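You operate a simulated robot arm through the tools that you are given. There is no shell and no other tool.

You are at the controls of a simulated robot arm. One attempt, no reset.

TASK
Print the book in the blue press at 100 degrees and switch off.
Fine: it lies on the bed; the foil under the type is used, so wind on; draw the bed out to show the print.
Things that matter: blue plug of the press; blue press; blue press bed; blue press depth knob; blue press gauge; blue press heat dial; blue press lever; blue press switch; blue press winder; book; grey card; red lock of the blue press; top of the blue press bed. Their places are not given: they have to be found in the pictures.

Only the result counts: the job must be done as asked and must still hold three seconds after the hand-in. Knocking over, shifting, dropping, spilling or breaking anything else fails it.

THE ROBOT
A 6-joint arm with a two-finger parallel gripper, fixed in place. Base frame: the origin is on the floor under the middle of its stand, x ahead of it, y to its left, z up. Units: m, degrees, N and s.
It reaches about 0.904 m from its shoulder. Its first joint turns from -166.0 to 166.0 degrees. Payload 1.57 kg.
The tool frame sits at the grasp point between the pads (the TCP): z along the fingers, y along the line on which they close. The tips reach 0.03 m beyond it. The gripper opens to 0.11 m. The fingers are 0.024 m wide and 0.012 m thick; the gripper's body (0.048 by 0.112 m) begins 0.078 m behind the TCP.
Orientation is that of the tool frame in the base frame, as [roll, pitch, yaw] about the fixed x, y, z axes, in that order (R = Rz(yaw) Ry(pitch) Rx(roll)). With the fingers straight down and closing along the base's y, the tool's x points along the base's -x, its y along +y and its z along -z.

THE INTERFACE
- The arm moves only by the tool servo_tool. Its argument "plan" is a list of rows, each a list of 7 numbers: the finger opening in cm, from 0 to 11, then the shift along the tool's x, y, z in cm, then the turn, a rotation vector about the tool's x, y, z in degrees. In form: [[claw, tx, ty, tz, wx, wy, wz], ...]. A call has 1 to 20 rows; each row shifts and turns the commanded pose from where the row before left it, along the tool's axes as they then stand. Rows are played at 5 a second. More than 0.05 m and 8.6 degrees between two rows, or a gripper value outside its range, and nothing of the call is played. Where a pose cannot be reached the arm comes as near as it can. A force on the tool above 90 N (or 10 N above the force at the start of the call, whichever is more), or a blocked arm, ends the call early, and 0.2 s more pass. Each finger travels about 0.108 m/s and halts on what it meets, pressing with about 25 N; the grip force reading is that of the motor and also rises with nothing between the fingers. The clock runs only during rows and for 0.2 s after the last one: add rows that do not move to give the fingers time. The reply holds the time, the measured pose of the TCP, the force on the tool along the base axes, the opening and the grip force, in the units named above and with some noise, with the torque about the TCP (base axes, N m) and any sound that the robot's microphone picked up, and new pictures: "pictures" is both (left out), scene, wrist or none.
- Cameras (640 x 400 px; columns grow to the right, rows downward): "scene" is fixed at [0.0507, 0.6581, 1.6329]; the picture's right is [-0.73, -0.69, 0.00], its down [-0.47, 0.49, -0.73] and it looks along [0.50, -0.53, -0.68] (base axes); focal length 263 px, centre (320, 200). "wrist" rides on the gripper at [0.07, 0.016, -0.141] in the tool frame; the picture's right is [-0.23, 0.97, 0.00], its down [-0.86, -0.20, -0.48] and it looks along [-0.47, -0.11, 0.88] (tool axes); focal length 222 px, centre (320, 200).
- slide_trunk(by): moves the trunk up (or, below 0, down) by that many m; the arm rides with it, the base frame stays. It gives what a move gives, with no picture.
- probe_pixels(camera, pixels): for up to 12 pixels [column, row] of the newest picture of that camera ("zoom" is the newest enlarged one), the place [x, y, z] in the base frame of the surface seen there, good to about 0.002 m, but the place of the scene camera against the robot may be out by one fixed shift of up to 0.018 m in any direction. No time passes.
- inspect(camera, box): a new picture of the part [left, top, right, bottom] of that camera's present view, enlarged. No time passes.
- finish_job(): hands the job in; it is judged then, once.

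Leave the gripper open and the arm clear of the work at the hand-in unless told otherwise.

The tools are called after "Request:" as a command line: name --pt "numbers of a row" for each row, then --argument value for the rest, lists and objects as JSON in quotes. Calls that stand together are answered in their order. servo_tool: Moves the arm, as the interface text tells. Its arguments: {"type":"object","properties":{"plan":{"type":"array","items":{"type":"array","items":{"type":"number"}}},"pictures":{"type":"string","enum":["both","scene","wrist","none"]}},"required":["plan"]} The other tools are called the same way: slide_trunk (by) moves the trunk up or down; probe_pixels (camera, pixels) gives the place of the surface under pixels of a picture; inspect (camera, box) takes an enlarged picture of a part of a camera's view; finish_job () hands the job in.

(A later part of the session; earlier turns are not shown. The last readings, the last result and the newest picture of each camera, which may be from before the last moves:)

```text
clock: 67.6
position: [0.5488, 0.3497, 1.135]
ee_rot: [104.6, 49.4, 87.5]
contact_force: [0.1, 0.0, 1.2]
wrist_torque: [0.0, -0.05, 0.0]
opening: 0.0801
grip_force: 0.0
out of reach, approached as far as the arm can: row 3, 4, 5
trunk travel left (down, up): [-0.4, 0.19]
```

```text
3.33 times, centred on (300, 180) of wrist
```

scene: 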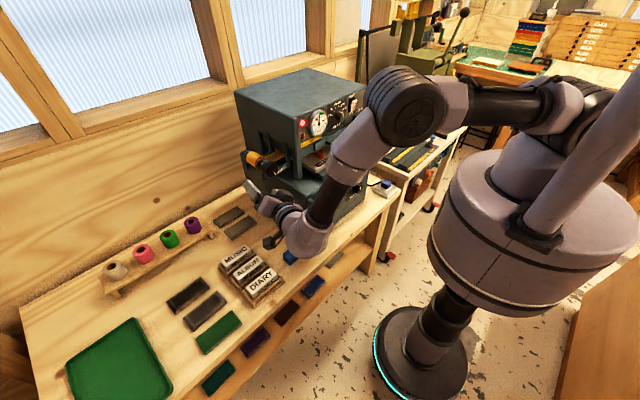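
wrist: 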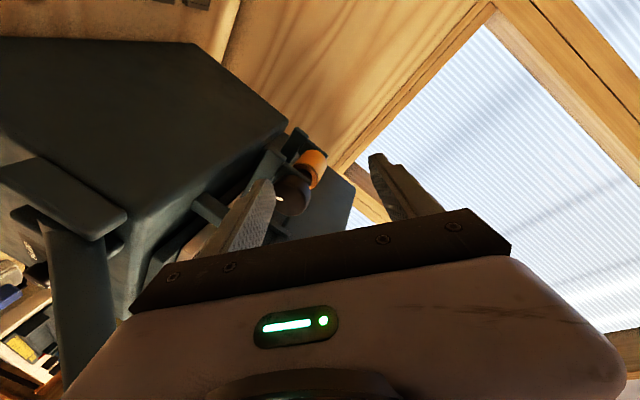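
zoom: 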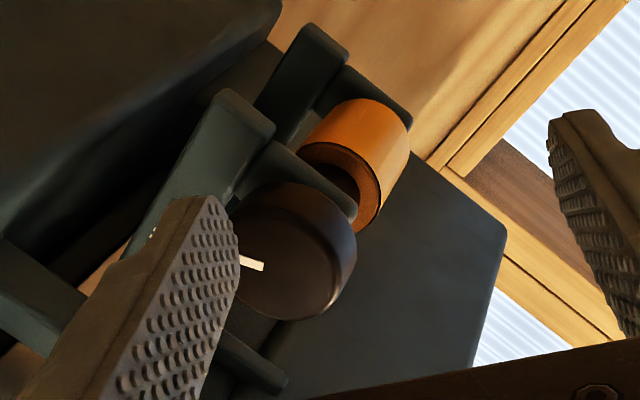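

The foil strip now shows a darker used band in the middle, so winding works in this direction (mark now points lower right, ≈115° turned). I zoom in on the strip to see where the used band ends.

Request:
inspect --camera "scene" --box '[262, 140, 306, 174]'

```text
11.76 times, centred on (284, 157) of scene
```

zoom: 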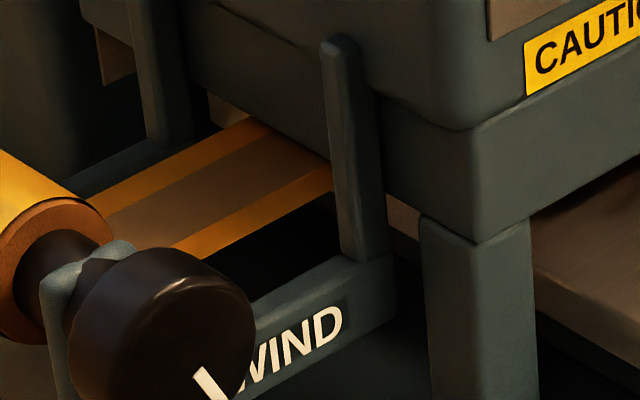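

The used band must still be wound further out. I re-orient the hand to a position 50° back (body lower-left), at this safe spot, for another stroke; strokes will stay below +15° to avoid the limit.

Request:
servo_tool --pt "8 0 0 0 -0.82 -1.74 -7.89" --pt "8 0 0 0 -0.82 -1.74 -7.89" --pt "8 0 0 0 -0.82 -1.74 -7.89" --pt "8 0 0 0 -0.82 -1.74 -7.89" --pt "8 0 0 0 -0.82 -1.74 -7.89" --pt "8 0 0 0 0 0 0" --pt "8 0 0 0 0 -1.77 -7.8" --pt "8 0 0 0 0 -1.77 -7.8" --pt "8 0 0 0 0 -1.77 -7.8" --pt "8 0 0 0 0 -1.77 -7.8" --pt "8 0 0 0 0 -1.77 -7.8" --pt "8 0 0 0 0 -1.77 -7.8" --pt "8 0 0 0 0 0 0" --pictures "wrist"

```text
clock: 70.4
position: [0.5513, 0.3478, 1.1335]
ee_rot: [-77.1, 42.4, -89.5]
contact_force: [0.5, -1.0, 0.2]
wrist_torque: [-0.03, 0.01, 0.01]
opening: 0.0801
grip_force: 0.0
trunk travel left (down, up): [-0.4, 0.19]
```

wrist: 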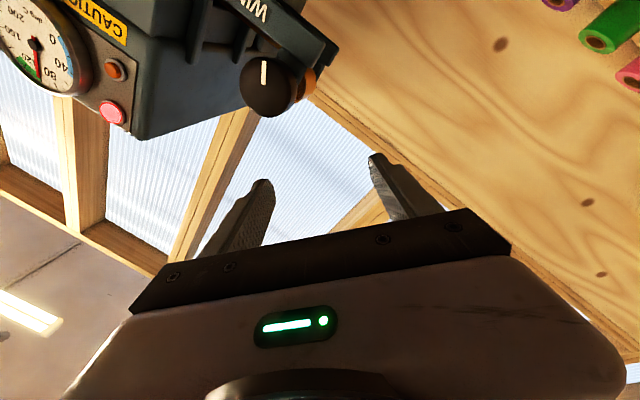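

Mark on the knob is now ≈115° clockwise. I move over to 4 cm in front of the knob.

Request:
servo_tool --pt "8 2.4 -1.44 1.11 0 0 0" --pt "8 2.4 -1.44 1.11 0 0 0" --pt "8 2.4 -1.44 1.11 0 0 0" --pt "8 0 0 0 0 0 0" --pictures "wrist"

```text
clock: 71.4
position: [0.5721, 0.2731, 1.121]
ee_rot: [-77.5, 42.6, -90.6]
contact_force: [0.2, -0.1, -0.5]
wrist_torque: [0.0, -0.04, 0.02]
opening: 0.0799
grip_force: 0.0
out of reach, approached as far as the arm can: row 3
trunk travel left (down, up): [-0.4, 0.19]
```

wrist: 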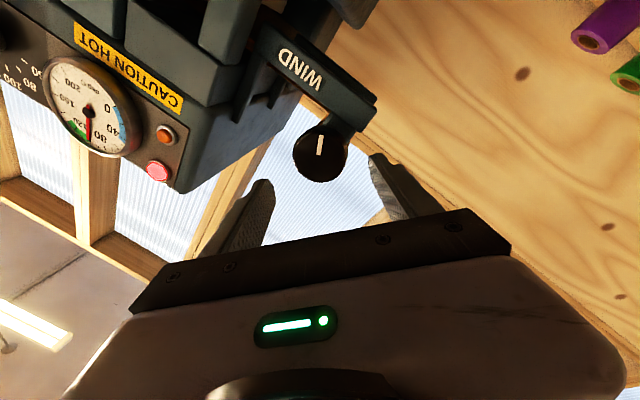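

A slight reach limit here at this swing; I swing back 25° first, centre on the knob and go in.

Request:
servo_tool --pt "8 0 0 0 0 1.85 8.3" --pt "8 0 0 0 0 1.85 8.3" --pt "8 0 0 0 0 1.85 8.3" --pt "8 0.39 -0.94 0.83 0 0 0" --pt "8 0 0 0 0 0 0" --pictures "wrist"

```text
clock: 72.6
position: [0.5796, 0.2628, 1.1216]
ee_rot: [-76.8, 68.0, -89.2]
contact_force: [-0.4, -0.3, 0.1]
wrist_torque: [-0.02, 0.0, -0.03]
opening: 0.08
grip_force: 0.1
trunk travel left (down, up): [-0.4, 0.19]
```

wrist: 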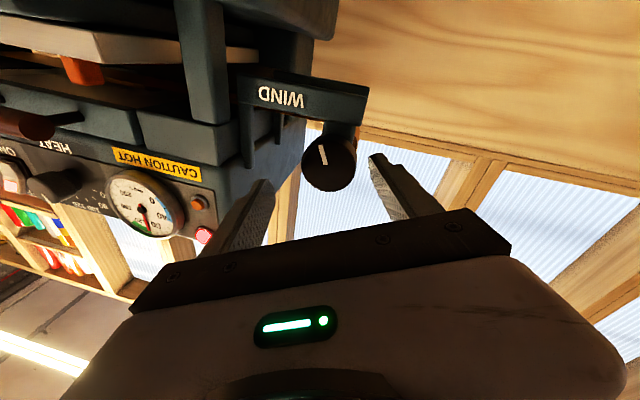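

Centred, reachable. In 3.9 cm along the knob axis, swing back 24°, and grip.

Request:
servo_tool --pt "6.5 0 0.37 1.9 0 0 0" --pt "6.5 0 0.37 1.9 0 0 0" --pt "6.5 0 0 0 0 -1.77 -7.8" --pt "6.5 0 0 0 0 -1.77 -7.8" --pt "6.5 0 0 0 0 -1.77 -7.8" --pt "6.5 0 0 0 0 0 0" --pt "3 0 0 0 0 0 0" --pt "3 0 0 0 0 0 0" --pictures "wrist"

```text
clock: 74.4
position: [0.6174, 0.2708, 1.1252]
ee_rot: [-77.2, 44.5, -90.4]
contact_force: [2.3, -17.5, 27.3]
wrist_torque: [-0.42, -0.01, -0.13]
opening: 0.0569
grip_force: 15.9
out of reach, approached as far as the arm can: row 5
trunk travel left (down, up): [-0.4, 0.19]
```

wrist: 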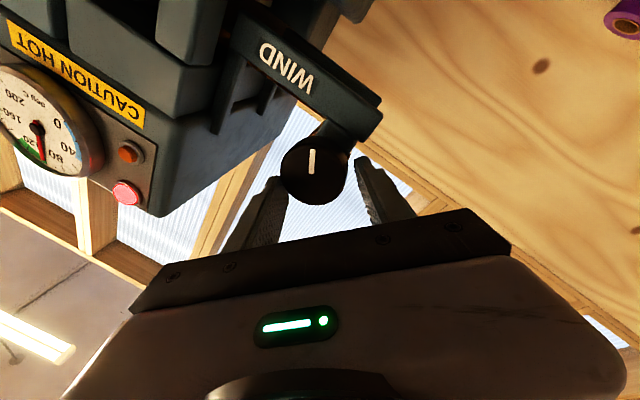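

Slightly off-centre due to the limit at -45°. I reopen, swing to about -37°, recentre by 9 mm and grip again.

Request:
servo_tool --pt "6.5 0 0 0 0 0 0" --pt "6.5 0 0 0 0 1.77 7.8" --pt "6.5 0.86 -0.51 0.12 0 0 0" --pt "6.5 0 0 0 0 0 0" --pt "3 0 0 0 0 0 0" --pt "3 0 0 0 0 0 0" --pt "3 0 0 0 0 0 0" --pictures "wrist"

```text
clock: 76.0
position: [0.6183, 0.2631, 1.1198]
ee_rot: [-76.7, 52.1, -89.5]
contact_force: [1.2, -11.9, 10.4]
wrist_torque: [0.0, -0.03, -0.25]
opening: 0.0536
grip_force: 45.2
trunk travel left (down, up): [-0.4, 0.19]
```

wrist: 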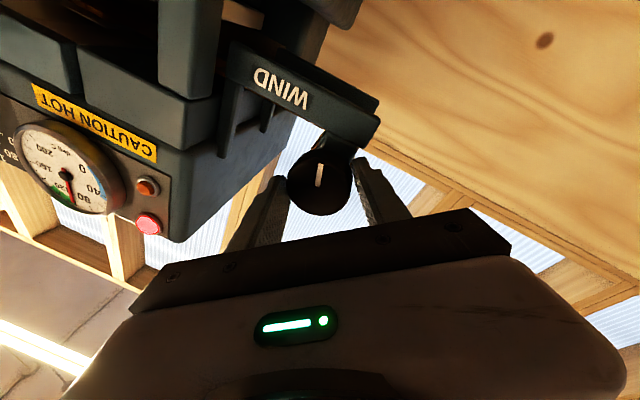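

Gripped. Wind 56° clockwise (to about +18°).

Request:
servo_tool --pt "3 0 0 0 0 1.77 7.8" --pt "3 0 0 0 0 1.77 7.8" --pt "3 0 0 0 0 1.77 7.8" --pt "3 0 0 0 0 1.77 7.8" --pt "3 0 0 0 0 1.77 7.8" --pt "3 0 0 0 0 1.77 7.8" --pt "3 0 0 0 0 1.77 7.8" --pt "3 0 0 0 0 0 0" --pictures "both"

```text
clock: 77.8
position: [0.6168, 0.2644, 1.1206]
ee_rot: [102.2, 72.0, 89.9]
contact_force: [-0.3, 1.3, 17.6]
wrist_torque: [-0.06, -0.78, 0.83]
opening: 0.0525
grip_force: 44.8
trunk travel left (down, up): [-0.4, 0.19]
```

scene: 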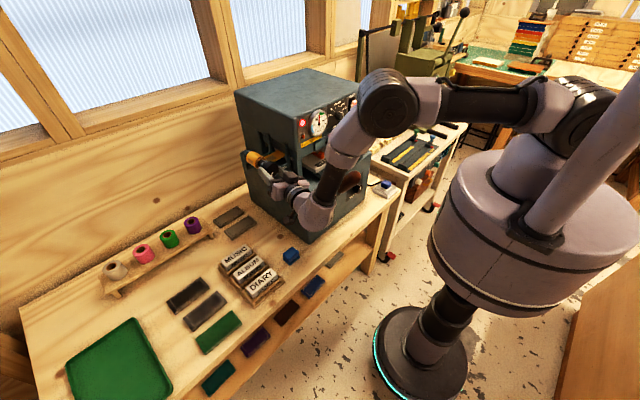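
wrist: 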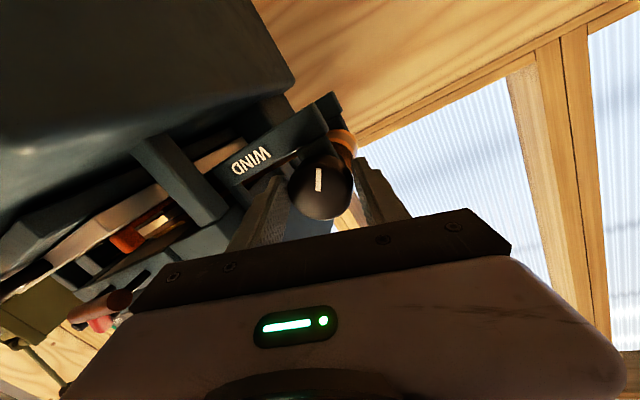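

The stroke worked. I check the foil strip now.

Request:
inspect --camera "scene" --box '[250, 135, 310, 180]'

```text
8.89 times, centred on (280, 158) of scene
```

zoom: 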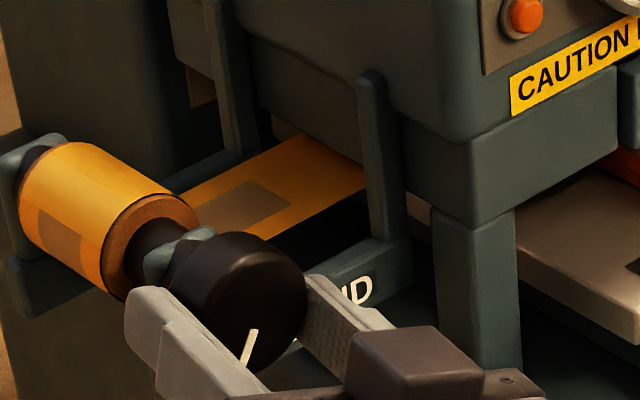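

The trailing end of the used band is now outside the head and the foil next to the head is fresh gold – the wind-on is done. I release and back straight out along the knob axis.

Request:
servo_tool --pt "7 0 0 0 0 0 0" --pt "7 0 0 0 0 0 0" --pt "7 0 -0.5 -2.2 0 0 0" --pt "7 0 -0.74 -3.25 0 0 0" --pt "7 0 -0.74 -3.25 0 0 0" --pt "7 0 0 0 0 0 0" --pictures "both"

```text
clock: 79.2
position: [0.5296, 0.2664, 1.1186]
ee_rot: [102.4, 72.2, 90.0]
contact_force: [-0.3, 0.0, -0.2]
wrist_torque: [-0.01, -0.01, -0.01]
opening: 0.07
grip_force: 0.2
trunk travel left (down, up): [-0.4, 0.19]
```

scene: 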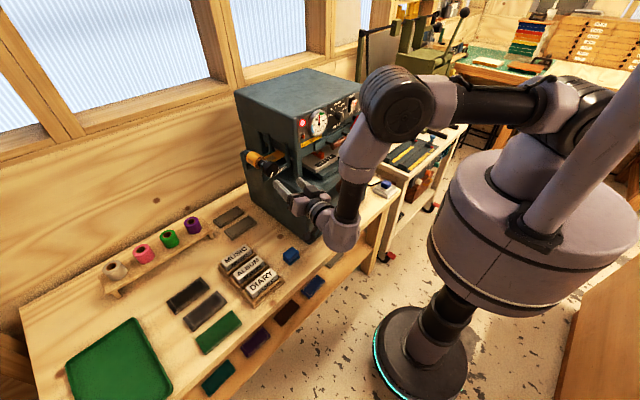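
wrist: 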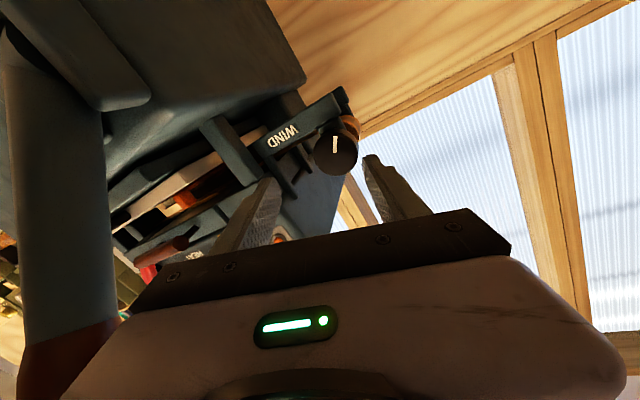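

Next the lever. I rise 12 cm (beside the lever, staying left of it), then turn the hand back to pointing straight down.

Request:
servo_tool --pt "7 -3.8 1.4 -1.3 0 0 0" --pt "7 -3.8 1.4 -1.3 0 0 0" --pt "7 -3.8 1.4 -1.3 0 0 0" --pt "7 0 0 0 0 0 0" --pictures "none"

Request:
servo_tool --pt "7 0 0 0 0.37 7.89 -2.17" --pt "7 0 0 0 0.37 7.89 -2.17" --pt "7 0 0 0 0.37 7.89 -2.17" --pt "7 0 0 0 0.37 7.89 -2.17" --pt "7 0 0 0 0.37 7.89 -2.17" --pt "7 0 0 0 0.37 7.89 -2.17" --pt "7 0 0 0 0.37 7.89 -2.17" --pt "7 0 0 0 0.37 7.89 -2.17" --pt "7 0 0 0 0.37 7.89 -2.17" --pt "7 0 0 0 0.37 7.89 -2.17" --pt "7 0 0 0 0.37 7.89 -2.17" --pt "7 0 0 0 0 0 0" --pictures "both"

```text
clock: 80.2
position: [0.4994, 0.2769, 1.2442]
ee_rot: [102.4, 72.1, 90.1]
contact_force: [-0.7, -0.4, -0.8]
wrist_torque: [0.04, -0.02, 0.01]
opening: 0.07
grip_force: 0.0
trunk travel left (down, up): [-0.4, 0.19]
```

```text
clock: 82.8
position: [0.4997, 0.2766, 1.2434]
ee_rot: [-180.0, 0.1, -179.7]
contact_force: [0.2, 0.5, 0.0]
wrist_torque: [-0.02, -0.04, 0.01]
opening: 0.0697
grip_force: 0.0
trunk travel left (down, up): [-0.4, 0.19]
```

scene: 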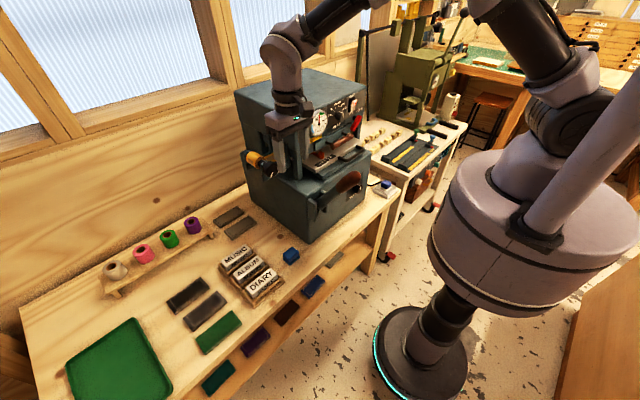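
wrist: 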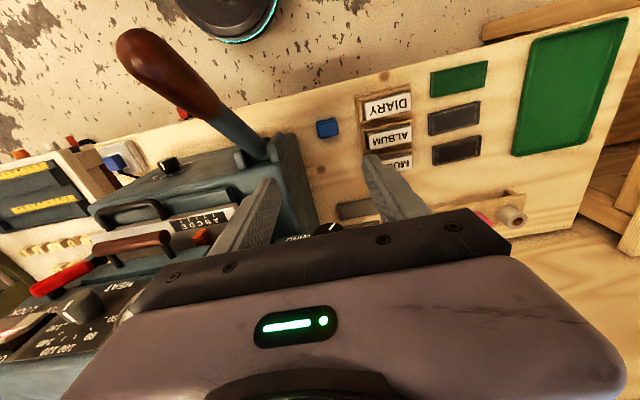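

Hand points down again. The lever is visible from (130,40) to (265,155). I probe it from this camera, and check the gauge.

Request:
probe_pixels --camera "wrist" --pixels '[[135, 45], [150, 60], [170, 75], [190, 92], [210, 105], [230, 125], [250, 145], [140, 68], [165, 52], [175, 95], [200, 80], [122, 50]]'

Request:
inspect --camera "scene" --box '[295, 95, 345, 145]'

Request:
inspect --camera "wrist" --box '[100, 10, 300, 190]'

```text
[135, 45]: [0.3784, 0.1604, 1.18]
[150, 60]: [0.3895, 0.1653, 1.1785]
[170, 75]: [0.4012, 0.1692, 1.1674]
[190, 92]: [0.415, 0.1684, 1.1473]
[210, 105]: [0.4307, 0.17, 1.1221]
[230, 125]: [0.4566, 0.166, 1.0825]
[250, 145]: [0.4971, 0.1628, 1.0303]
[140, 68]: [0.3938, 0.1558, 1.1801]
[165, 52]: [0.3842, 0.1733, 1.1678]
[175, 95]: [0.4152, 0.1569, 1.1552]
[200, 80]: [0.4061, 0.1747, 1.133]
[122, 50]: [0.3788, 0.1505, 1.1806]
```

```text
8.00 times, centred on (320, 120) of scene
```

zoom: 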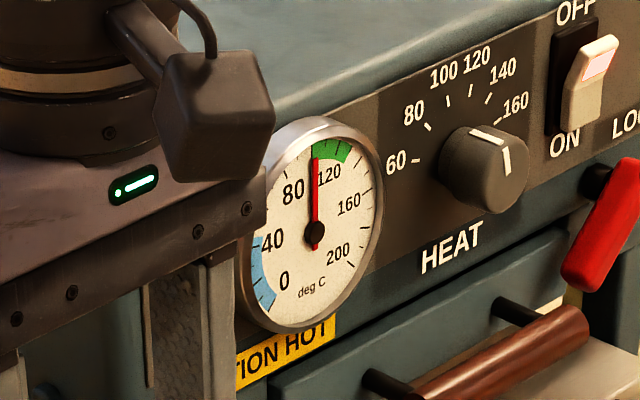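

```text
2.22 times, centred on (200, 100) of wrist
```

zoom: 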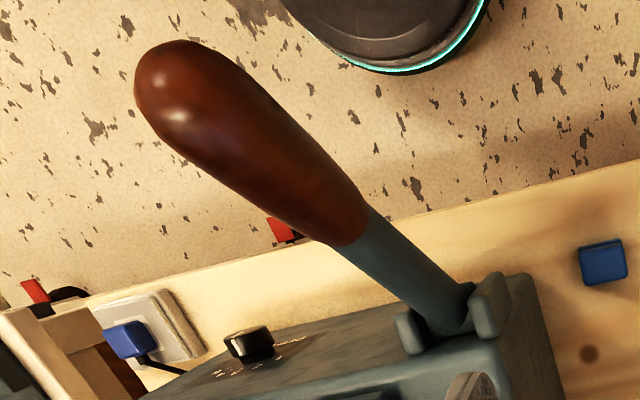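

Gauge needle is straight up at 100. The lever grip runs from about (0.38, 0.155, 1.165) downward-forward, radius ≈0.02, axis y ≈0.155; pivot near (0.55, 0.95). I move over the grip at z≈1.26.

Request:
servo_tool --pt "7 0 0 -1.6 0 0 0" --pt "7 3.3 -3 0 0 0 0" --pt "7 3.3 -3 0 0 0 0" --pt "7 3.3 -3 0 0 0 0" --pt "7 0 -3.1 0 0 0 0" --pt "7 0 0 0 0 0 0" --pictures "both"

```text
clock: 84.2
position: [0.3997, 0.1536, 1.2566]
ee_rot: [-179.9, 0.2, -179.5]
contact_force: [-0.6, 0.5, -0.2]
wrist_torque: [0.05, -0.02, -0.01]
opening: 0.0701
grip_force: 0.0
trunk travel left (down, up): [-0.4, 0.19]
```

scene: 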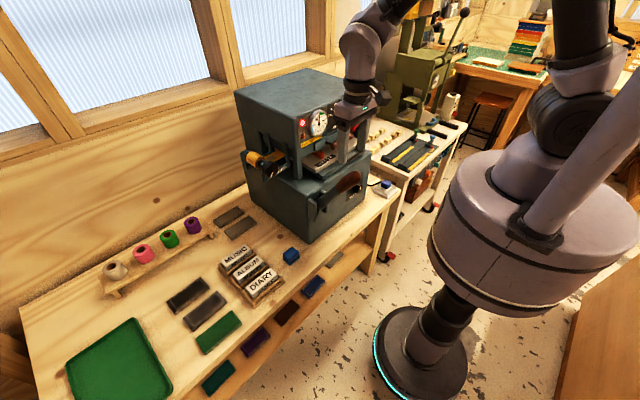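
wrist: 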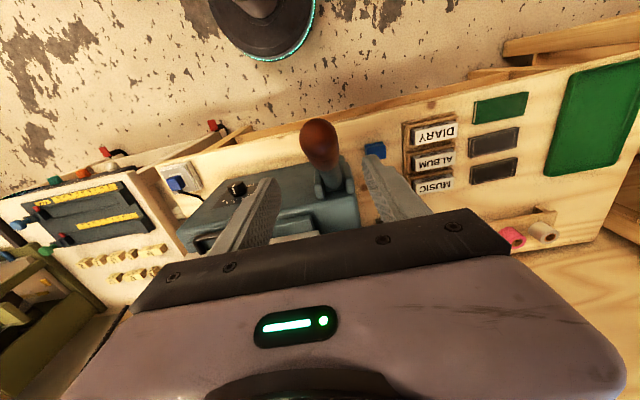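

The grip lies between the fingers at (320,140). I probe it once more from above.

Request:
probe_pixels --camera "wrist" --pixels '[[318, 125], [320, 140], [322, 155], [303, 140], [337, 140], [328, 175], [333, 190], [310, 160], [335, 158]]'

Request:
inspect --camera "wrist" --box '[260, 100, 400, 220]'

```text
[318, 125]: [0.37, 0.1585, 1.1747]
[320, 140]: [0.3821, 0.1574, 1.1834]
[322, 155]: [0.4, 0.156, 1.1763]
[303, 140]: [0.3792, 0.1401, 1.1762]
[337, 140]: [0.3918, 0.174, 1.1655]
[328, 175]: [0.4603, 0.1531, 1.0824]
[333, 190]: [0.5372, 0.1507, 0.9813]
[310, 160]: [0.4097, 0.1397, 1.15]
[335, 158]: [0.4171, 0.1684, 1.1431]
```

```text
3.33 times, centred on (330, 160) of wrist
```

zoom: 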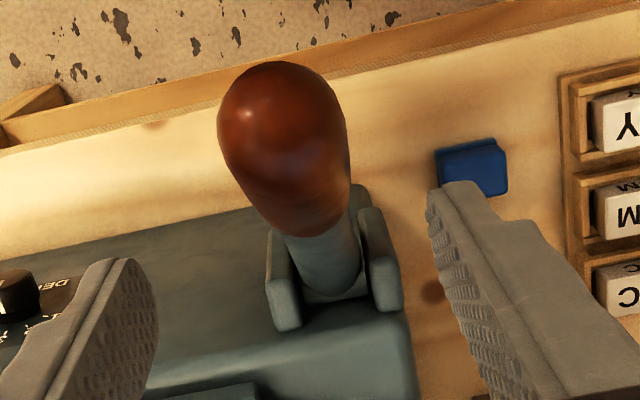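

Grip centre: y≈0.1565, and its middle at about (0.398, 1.143); lever leans 53° toward me. I go down around it and close.

Request:
servo_tool --pt "7 0 0.3 3.8 0 0 0" --pt "7 0 0 3.8 0 0 0" --pt "7 0.2 0 3.7 0 0 0" --pt "7 0 0 0 0 0 0" --pt "3 0 0 0 0 0 0" --pt "3 0 0 0 0 0 0" --pt "3 0 0 0 0 0 0" --pictures "both"

```text
clock: 85.8
position: [0.3996, 0.1543, 1.1447]
ee_rot: [-180.0, 0.1, -179.6]
contact_force: [-3.7, -15.3, -3.6]
wrist_torque: [-0.35, 0.19, -0.16]
opening: 0.0403
grip_force: 45.6
trunk travel left (down, up): [-0.4, 0.19]
```

scene: 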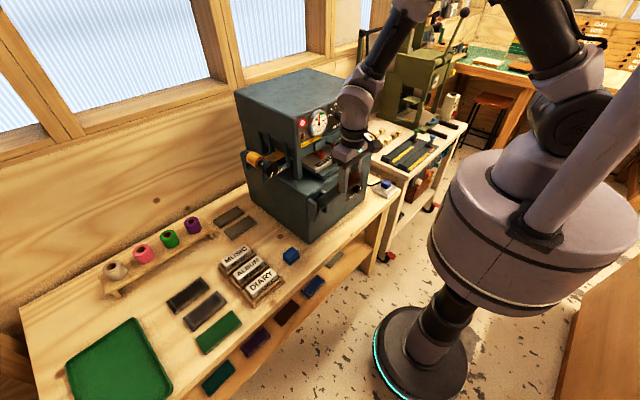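
wrist: 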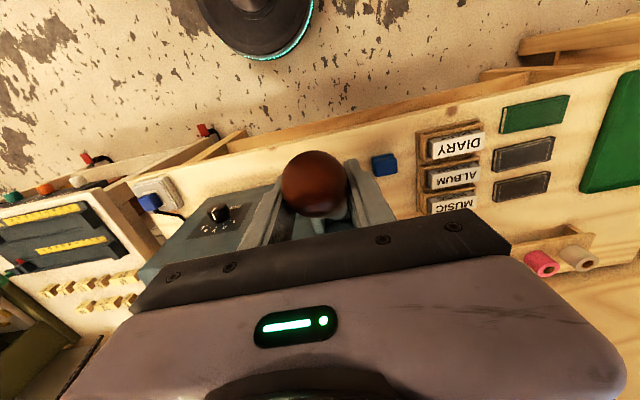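

Gripped. I begin pulling the lever down along its arc (radius ≈0.25 about (0.55, 0.945)), first 18°, and read the forces.

Request:
servo_tool --pt "3 2.0 0 1.69 0 0 0" --pt "3 1.82 0 1.88 0 0 0" --pt "3 0 0 0 0 0 0" --pictures "wrist"

```text
clock: 86.6
position: [0.3619, 0.1551, 1.1082]
ee_rot: [-180.0, 0.0, -179.6]
contact_force: [3.5, -12.7, 2.5]
wrist_torque: [-0.03, 0.03, -0.1]
opening: 0.0413
grip_force: 6.3
trunk travel left (down, up): [-0.4, 0.19]
```

wrist: 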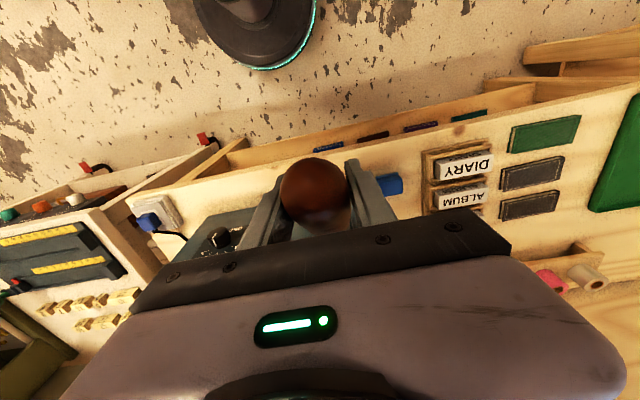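

The lever follows with hardly any force. I continue to about 17° above horizontal.

Request:
servo_tool --pt "3 1.61 0 2.06 0 0 0" --pt "3 1.39 0 2.22 0 0 0" --pt "3 0 0 0 0 0 0" --pictures "none"

Request:
servo_tool --pt "3 1.14 0 2.35 0 0 0" --pt "3 0.9 0 2.46 0 0 0" --pt "3 0 0 0 0 0 0" --pictures "both"

```text
clock: 87.4
position: [0.3315, 0.1548, 1.0642]
ee_rot: [-179.9, 0.2, -179.6]
contact_force: [2.5, -10.9, 3.6]
wrist_torque: [0.35, 0.08, -0.1]
opening: 0.0399
grip_force: 5.0
trunk travel left (down, up): [-0.4, 0.19]
```

```text
clock: 88.2
position: [0.311, 0.1552, 1.0161]
ee_rot: [180.0, 0.2, -179.5]
contact_force: [-8.5, -11.4, 9.9]
wrist_torque: [0.55, -0.43, -0.23]
opening: 0.0413
grip_force: 6.3
trunk travel left (down, up): [-0.4, 0.19]
```

scene: 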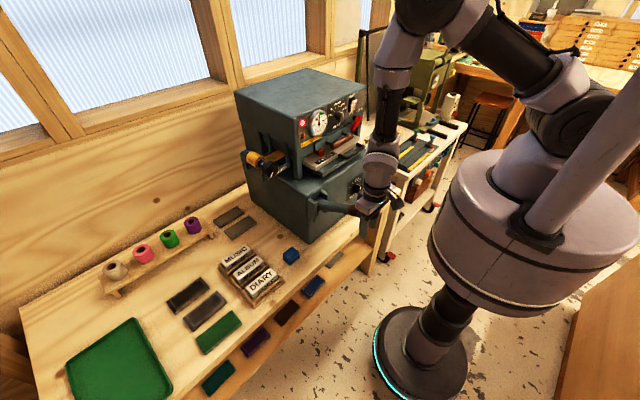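
wrist: 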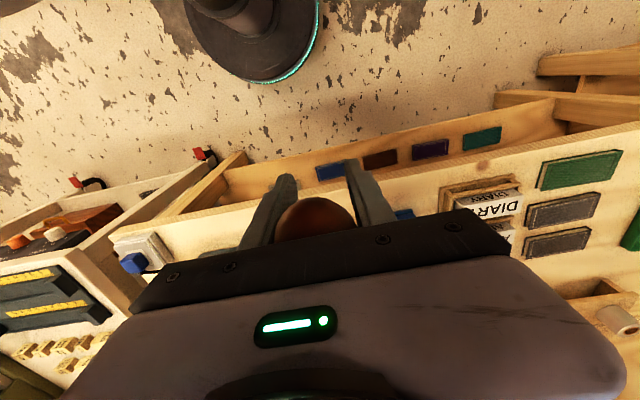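

Lever is at ≈17° above level, load 10 N rising. I check what moved on the press and the gauge.

Request:
inspect --camera "scene" --box '[285, 95, 385, 215]'

```text
3.33 times, centred on (335, 155) of scene
```

zoom: 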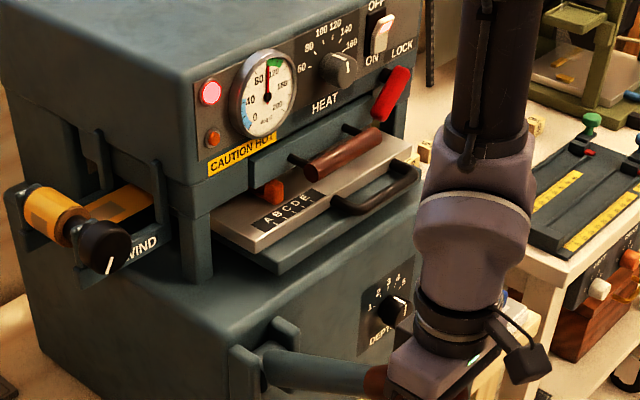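

The depth scale is now unobstructed. I zoom in on it before pressing.

Request:
inspect --camera "scene" --box '[335, 165, 375, 205]'

Request:
inspect --camera "scene" --box '[298, 95, 338, 135]'

```text
10.00 times, centred on (355, 185) of scene
```

zoom: 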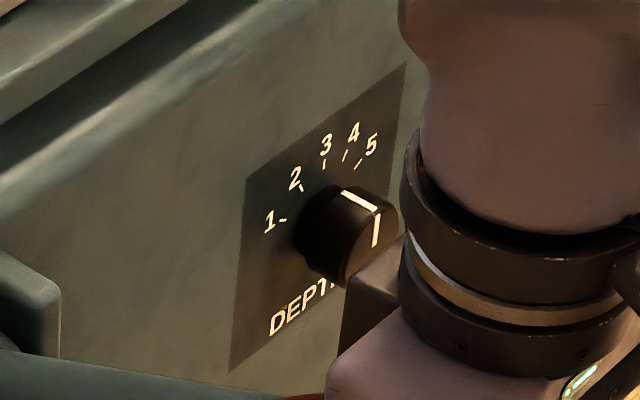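

```text
10.00 times, centred on (318, 115) of scene
```

zoom: 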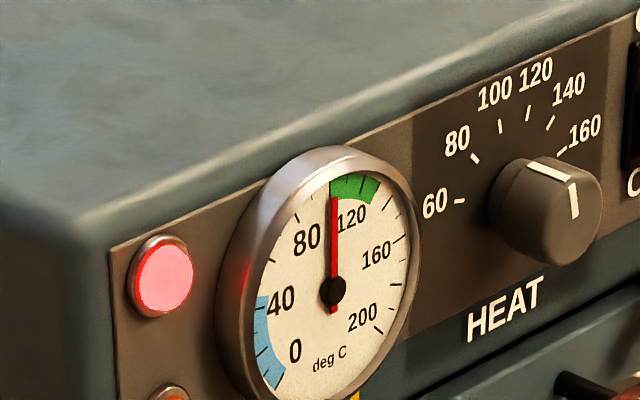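

Depth at 3, gauge at 100. I continue pulling down in small steps.

Request:
servo_tool --pt "3 0.63 0 2.54 0 0 0" --pt "3 0 0 0 0 0 0" --pictures "none"

Request:
servo_tool --pt "3 0.2 0 1.3 0 0 0" --pt "3 0.16 0 1.29 0 0 0" --pt "3 0 0 0 0 0 0" --pictures "none"

```text
clock: 88.8
position: [0.3041, 0.1552, 0.9916]
ee_rot: [-180.0, 0.2, -179.6]
contact_force: [-7.7, -12.9, 10.1]
wrist_torque: [0.58, -0.55, -0.22]
opening: 0.042
grip_force: 6.6
trunk travel left (down, up): [-0.4, 0.19]
```

```text
clock: 89.6
position: [0.3017, 0.1558, 0.965]
ee_rot: [-180.0, 0.2, -179.6]
contact_force: [-8.4, -12.8, 8.4]
wrist_torque: [0.59, -0.38, -0.29]
opening: 0.0415
grip_force: 6.6
trunk travel left (down, up): [-0.4, 0.19]
```

No end stop yet. I go on to about horizontal and slightly below, watching for rising force or a sound.

Request:
servo_tool --pt "3 0.07 0 1.31 0 0 0" --pt "3 0.03 0 1.31 0 0 0" --pt "3 0 0 0 0 0 0" --pictures "scene"

```text
clock: 90.4
position: [0.3009, 0.1546, 0.9398]
ee_rot: [179.9, 0.3, -179.6]
contact_force: [-4.5, -10.8, 5.5]
wrist_torque: [0.55, -0.03, -0.25]
opening: 0.0407
grip_force: 6.1
trunk travel left (down, up): [-0.4, 0.19]
```

scene: 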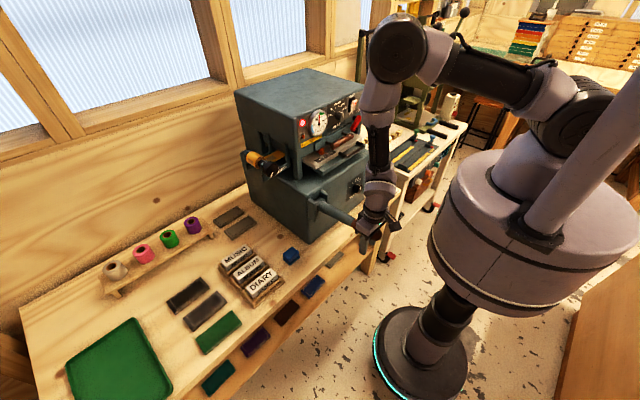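

Request:
inspect --camera "scene" --box '[285, 125, 385, 245]'

```text
3.33 times, centred on (335, 185) of scene
```

zoom: 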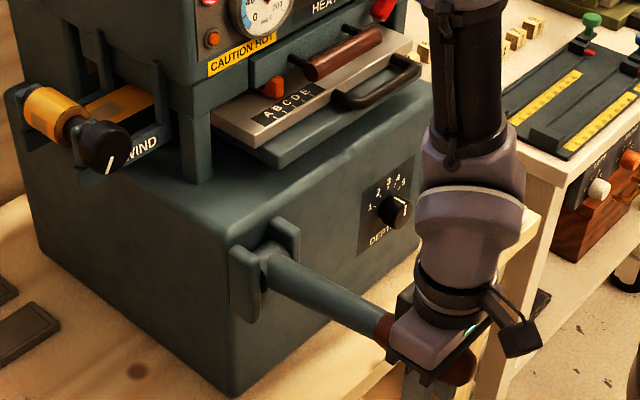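

Lever roughly horizontal now, still free. I continue on the arc below horizontal.

Request:
servo_tool --pt "3 -0.05 0 1.31 0 0 0" --pt "3 -0.12 0 1.3 0 0 0" --pt "3 0 0 0 0 0 0" --pictures "none"

Request:
servo_tool --pt "3 -0.2 0 1.3 0 0 0" --pt "3 -0.26 0 1.28 0 0 0" --pt "3 0 0 0 0 0 0" --pictures "none"

```text
clock: 91.2
position: [0.3024, 0.1559, 0.9137]
ee_rot: [179.9, 0.2, -179.7]
contact_force: [-7.2, -11.1, 7.9]
wrist_torque: [0.61, -0.3, -0.27]
opening: 0.0411
grip_force: 6.5
trunk travel left (down, up): [-0.4, 0.19]
```

```text
clock: 91.6
position: [0.3043, 0.1555, 0.9063]
ee_rot: [179.9, 0.4, -179.6]
contact_force: [-12.1, -14.4, 73.1]
wrist_torque: [0.75, -2.02, -0.19]
opening: 0.0415
grip_force: 5.9
trunk travel left (down, up): [-0.4, 0.19]
stopped in row 2: the force on the tool passed its limit at 110 N (the readings are from after the stop); the commanded pose is now the measured one
```

The lever reached its pressing point (force 110 N peak, 73 N held). I hold here for about 1.5 s dwell and read.

Request:
servo_tool --pt "3 0 0 0 0 0 0" --pt "3 0 0 0 0 0 0" --pt "3 0 0 0 0 0 0" --pt "3 0 0 0 0 0 0" --pt "3 0 0 0 0 0 0" --pictures "scene"

```text
clock: 92.3
position: [0.3041, 0.1556, 0.9057]
ee_rot: [179.8, 0.7, -179.7]
contact_force: [-11.3, -13.0, 68.0]
wrist_torque: [0.66, -1.86, -0.25]
opening: 0.0417
grip_force: 6.4
trunk travel left (down, up): [-0.4, 0.19]
stopped in row 3: the force on the tool passed its limit at 92 N (the readings are from after the stop); the commanded pose is now the measured one
```

scene: 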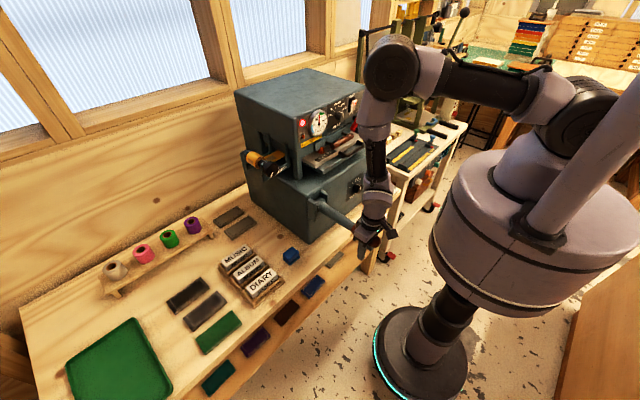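

It is a firm end stop. I ease by half a millimetre to stay under the force limit and hold another ~1.2 s.

Request:
servo_tool --pt "3 0 0 -0.05 0 0 0" --pt "3 0 0 0 0 0 0" --pt "3 0 0 0 0 0 0" --pt "3 0 0 0 0 0 0" --pt "3 0 0 0 0 0 0" --pictures "none"

```text
clock: 93.5
position: [0.3036, 0.1552, 0.9065]
ee_rot: [179.7, 0.5, -179.7]
contact_force: [-6.3, -18.1, 80.6]
wrist_torque: [1.09, -1.89, -0.38]
opening: 0.0419
grip_force: 6.5
trunk travel left (down, up): [-0.4, 0.19]
```

About 2 s at the stop so far. I look at the press mouth and gauge while it is down (no time passes).

Request:
inspect --camera "scene" --box '[285, 95, 385, 215]'

```text
3.33 times, centred on (335, 155) of scene
```

zoom: 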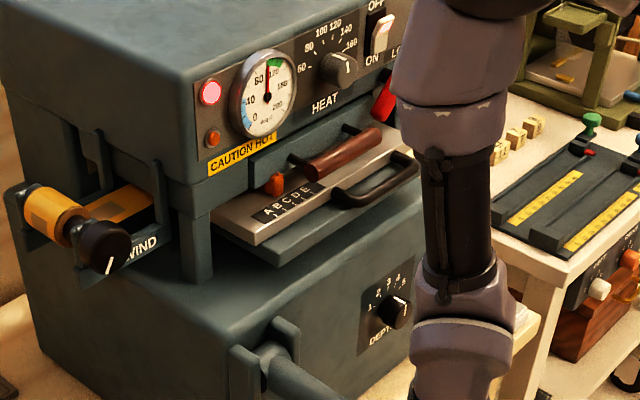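

The bed has risen against the type. I give 0.6 s more dwell, then raise the lever back along its arc.

Request:
servo_tool --pt "3 0 0 0 0 0 0" --pt "3 0 0 0 0 0 0" --pt "3 0.1 0 -1.0 0 0 0" --pt "3 0.15 0 -1.4 0 0 0" --pt "3 0.05 0 -1.31 0 0 0" --pt "3 -0.03 0 -1.31 0 0 0" --pt "3 -0.15 0 -1.31 0 0 0" --pt "3 -0.2 0 -1.3 0 0 0" --pt "3 -0.3 0 -1.3 0 0 0" --pt "3 -0.35 0 -1.27 0 0 0" --pt "3 0 0 0 0 0 0" --pictures "none"

```text
clock: 95.9
position: [0.3136, 0.1574, 1.0064]
ee_rot: [179.8, 0.4, -179.6]
contact_force: [4.7, -14.3, 4.4]
wrist_torque: [0.63, 0.15, -0.07]
opening: 0.0435
grip_force: 6.9
trunk travel left (down, up): [-0.4, 0.19]
```

Lever is rising. I follow the arc the rest of the way up.

Request:
servo_tool --pt "3 -0.3 0 -2.41 0 0 0" --pt "3 -0.9 0 -2.41 0 0 0" --pt "3 -1.2 0 -2.29 0 0 0" --pt "3 -1.45 0 -2.14 0 0 0" --pt "3 -1.7 0 -1.98 0 0 0" --pt "3 -1.9 0 -1.78 0 0 0" --pt "3 -0.8 0 -0.65 0 0 0" --pt "3 0 0 0 0 0 0" --pictures "both"

```text
clock: 97.7
position: [0.3962, 0.1552, 1.146]
ee_rot: [179.8, 0.6, -179.6]
contact_force: [-1.4, -14.5, 3.8]
wrist_torque: [-0.31, 0.19, -0.21]
opening: 0.0427
grip_force: 7.0
trunk travel left (down, up): [-0.4, 0.19]
```

scene: 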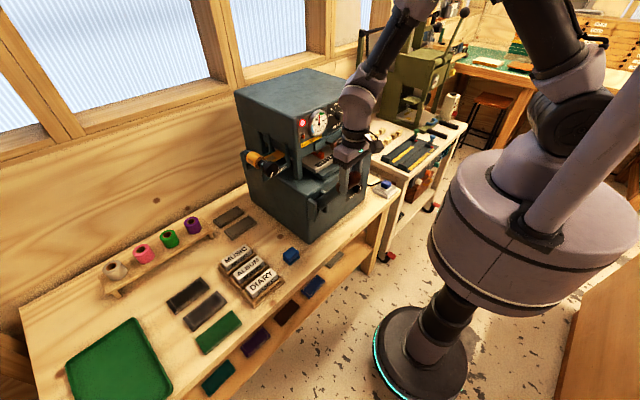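
wrist: 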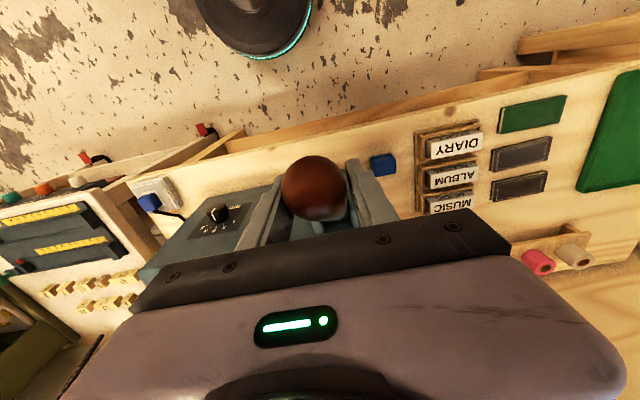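

Lever is back up. I release it, lift clear, and head for the switch. For switching off I will push the upper (OFF) half with the closed fingers pointing down.

Request:
servo_tool --pt "7 0 0 0 0 0 0" --pt "7 0 0 0 0 0 0" --pt "7 0 0 -4 0 0 0" --pt "7 0 0 -4 0 0 0" --pt "7 0 0 -4 0 0 0" --pt "7 0 0 -3.8 0 0 0" --pt "7 0 0 0 0 0 0" --pictures "wrist"

```text
clock: 99.3
position: [0.3952, 0.1579, 1.3]
ee_rot: [179.8, 0.4, -179.6]
contact_force: [0.1, 0.4, 0.3]
wrist_torque: [-0.02, -0.03, -0.02]
opening: 0.0699
grip_force: 0.0
trunk travel left (down, up): [-0.4, 0.19]
```

wrist: 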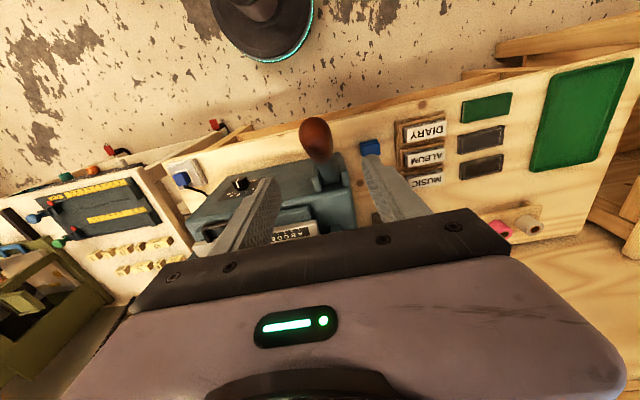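

Lever stays up by itself. Before switching off I want to see the print, so the bed comes out first (in case it must be redone while hot). I look at the bed handle, wooden handle and lock to plan the grip.

Request:
inspect --camera "scene" --box '[295, 120, 375, 180]'

Request:
inspect --camera "wrist" --box '[180, 170, 340, 270]'

```text
6.67 times, centred on (335, 150) of scene
```

zoom: 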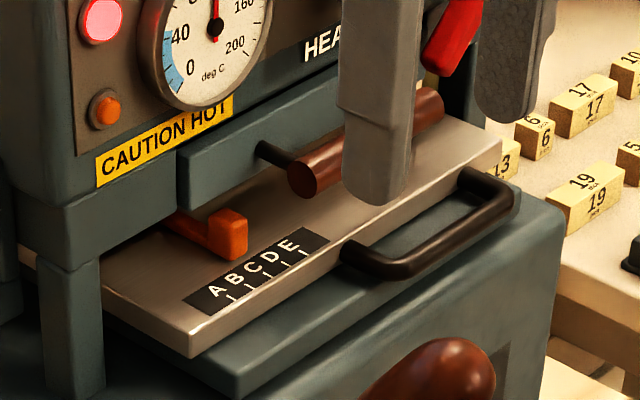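

```text
4.00 times, centred on (260, 220) of wrist
```

zoom: 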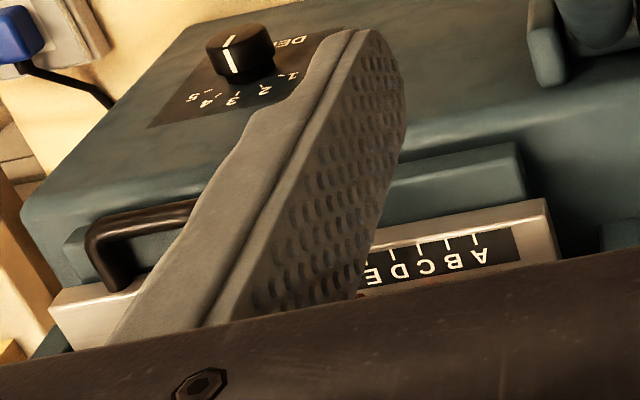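

I take a fresh zoom of the bed handle and probe handle, plate front and wooden handle.

Request:
inspect --camera "scene" --box '[305, 125, 375, 180]'

Request:
probe_pixels --camera "zoom" --pixels '[[440, 262], [360, 275], [500, 215], [430, 235], [385, 230], [250, 345], [300, 330], [300, 190], [430, 110], [490, 175], [340, 250], [180, 350]]'

```text
7.27 times, centred on (340, 152) of scene
```

zoom: 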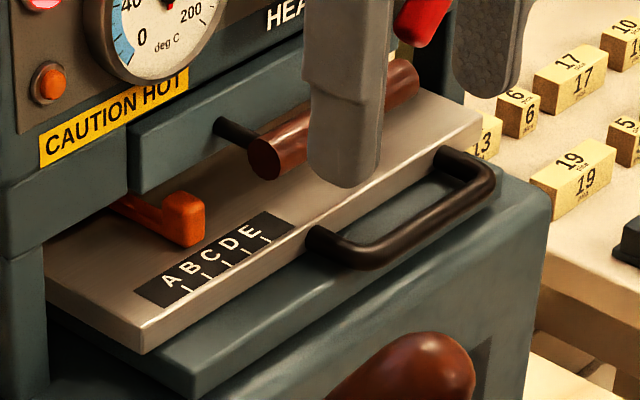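

```text
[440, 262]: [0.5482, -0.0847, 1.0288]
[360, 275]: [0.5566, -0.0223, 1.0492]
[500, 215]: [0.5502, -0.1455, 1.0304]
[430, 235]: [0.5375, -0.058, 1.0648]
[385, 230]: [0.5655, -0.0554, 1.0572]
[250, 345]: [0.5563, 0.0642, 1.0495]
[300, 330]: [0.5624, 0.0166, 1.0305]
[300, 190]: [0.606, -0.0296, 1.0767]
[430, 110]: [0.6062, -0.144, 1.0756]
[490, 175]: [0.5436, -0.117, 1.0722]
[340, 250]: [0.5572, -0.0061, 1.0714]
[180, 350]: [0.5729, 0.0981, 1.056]
```

The bar is at about x 0.541, z 1.059, y from -0.02 to -0.13; the plate front is at x≈0.578 and the shelf below ends at x≈0.556. I plan to grip the bar from front-above with the fingers closing fore-and-aft at ~35° tilt. First raise the trunk 0.17 m, go right, and turn the hand 90°.

Request:
slide_trunk --by 0.17

Request:
servo_tool --pt "7 -1 -3.8 0 0 0 0" --pt "7 -1 -3.8 0 0 0 0" --pt "7 -1 -3.8 0 0 0 0" --pt "7 -1 -3.8 0 0 0 0" --pt "7 -1 -3.8 0 0 0 0" --pt "7 0 -3.8 0 0 0 0" --pt "7 0 0 0 0 0 8.5" --pt "7 0 0 0 0 0 8.5" --pt "7 0 0 0 0 0 8.5" --pt "7 0 0 0 0 0 8.5" --pt "7 0 0 0 0 0 8.5" --pt "7 0 0 0 0 0 8.5" --pt "7 0 0 0 0 0 8.5" --pt "7 0 0 0 0 0 8.5" --pt "7 0 0 0 0 0 8.5" --pt "7 0 0 0 0 0 8.5" --pt "7 0 0 0 0 0 5" --pt "7 0 0 0 0 0 0" --pictures "both"

```text
clock: 101.2
position: [0.3949, 0.1579, 1.4701]
ee_rot: [179.9, 0.4, -179.6]
contact_force: [-0.2, -0.7, 0.2]
wrist_torque: [0.01, -0.01, -0.03]
opening: 0.0701
grip_force: 0.0
trunk travel left (down, up): [-0.57, 0.02]
```

```text
clock: 105.0
position: [0.4471, -0.0694, 1.4685]
ee_rot: [179.6, -0.1, 90.3]
contact_force: [0.3, 0.2, -0.2]
wrist_torque: [-0.02, 0.05, -0.01]
opening: 0.07
grip_force: 0.0
trunk travel left (down, up): [-0.57, 0.02]
```

scene: 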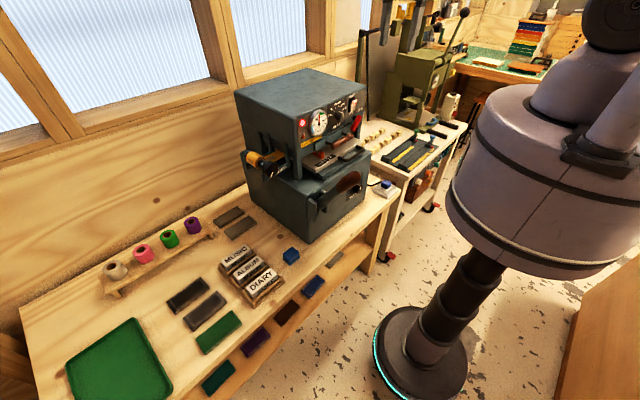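
wrist: 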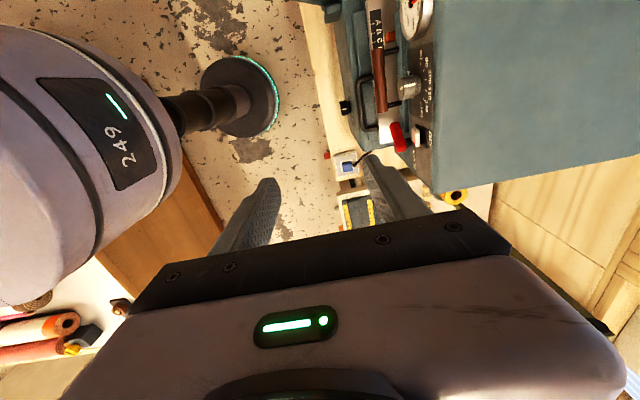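

Now tilt 34° forward and come down in front of the press to look at the bar from close.

Request:
servo_tool --pt "4 0 0 0 -8.5 0 0" --pt "4 0 0 0 -8.5 0 0" --pt "4 0 0 0 -8.5 0 0" --pt "4 0 0 0 -8.5 0 0" --pt "4 -0.1 -1.9 4.0 0 0 0" --pt "4 -0.1 -1.9 4.0 0 0 0" --pt "4 -0.1 -1.9 4.0 0 0 0" --pt "4 -0.1 -1.9 4.0 0 0 0" --pt "4 -0.1 -1.9 4.0 0 0 0" --pt "4 0 0 0 0 0 0" --pictures "both"

```text
clock: 107.2
position: [0.4794, -0.0715, 1.2607]
ee_rot: [145.6, 0.0, 90.4]
contact_force: [-0.7, 0.3, 0.4]
wrist_torque: [0.02, 0.01, 0.0]
opening: 0.0403
grip_force: 0.1
out of reach, approached as far as the arm can: row 5
trunk travel left (down, up): [-0.57, 0.02]
```

scene: 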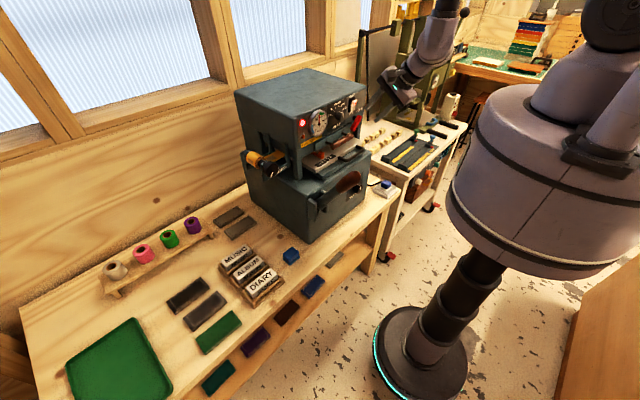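
wrist: 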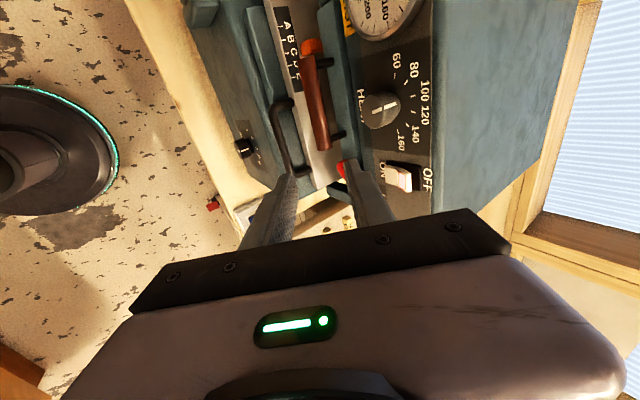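

The bar is in view at (272,105)–(295,170). I zoom in and probe it.

Request:
inspect --camera "wrist" --box '[230, 0, 390, 200]'

Request:
probe_pixels --camera "wrist" --pixels '[[273, 115], [277, 130], [281, 145], [286, 160], [292, 171], [285, 103], [300, 125], [306, 145], [312, 165], [262, 90], [272, 140], [292, 140]]'

```text
2.00 times, centred on (310, 100) of wrist
```

zoom: 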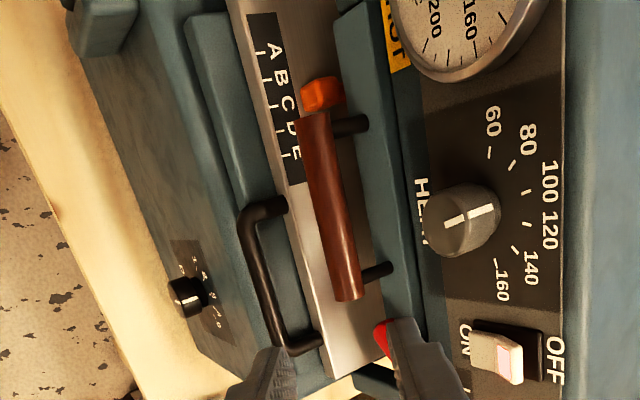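

```text
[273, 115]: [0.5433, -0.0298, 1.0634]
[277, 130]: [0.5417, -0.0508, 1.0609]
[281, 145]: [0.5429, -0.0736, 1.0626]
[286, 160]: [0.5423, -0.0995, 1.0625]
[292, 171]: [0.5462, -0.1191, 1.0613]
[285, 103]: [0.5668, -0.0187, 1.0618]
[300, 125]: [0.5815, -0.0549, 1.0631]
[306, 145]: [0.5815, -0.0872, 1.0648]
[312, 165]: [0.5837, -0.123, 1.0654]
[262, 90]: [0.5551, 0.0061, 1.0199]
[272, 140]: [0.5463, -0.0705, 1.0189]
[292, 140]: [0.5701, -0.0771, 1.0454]
```

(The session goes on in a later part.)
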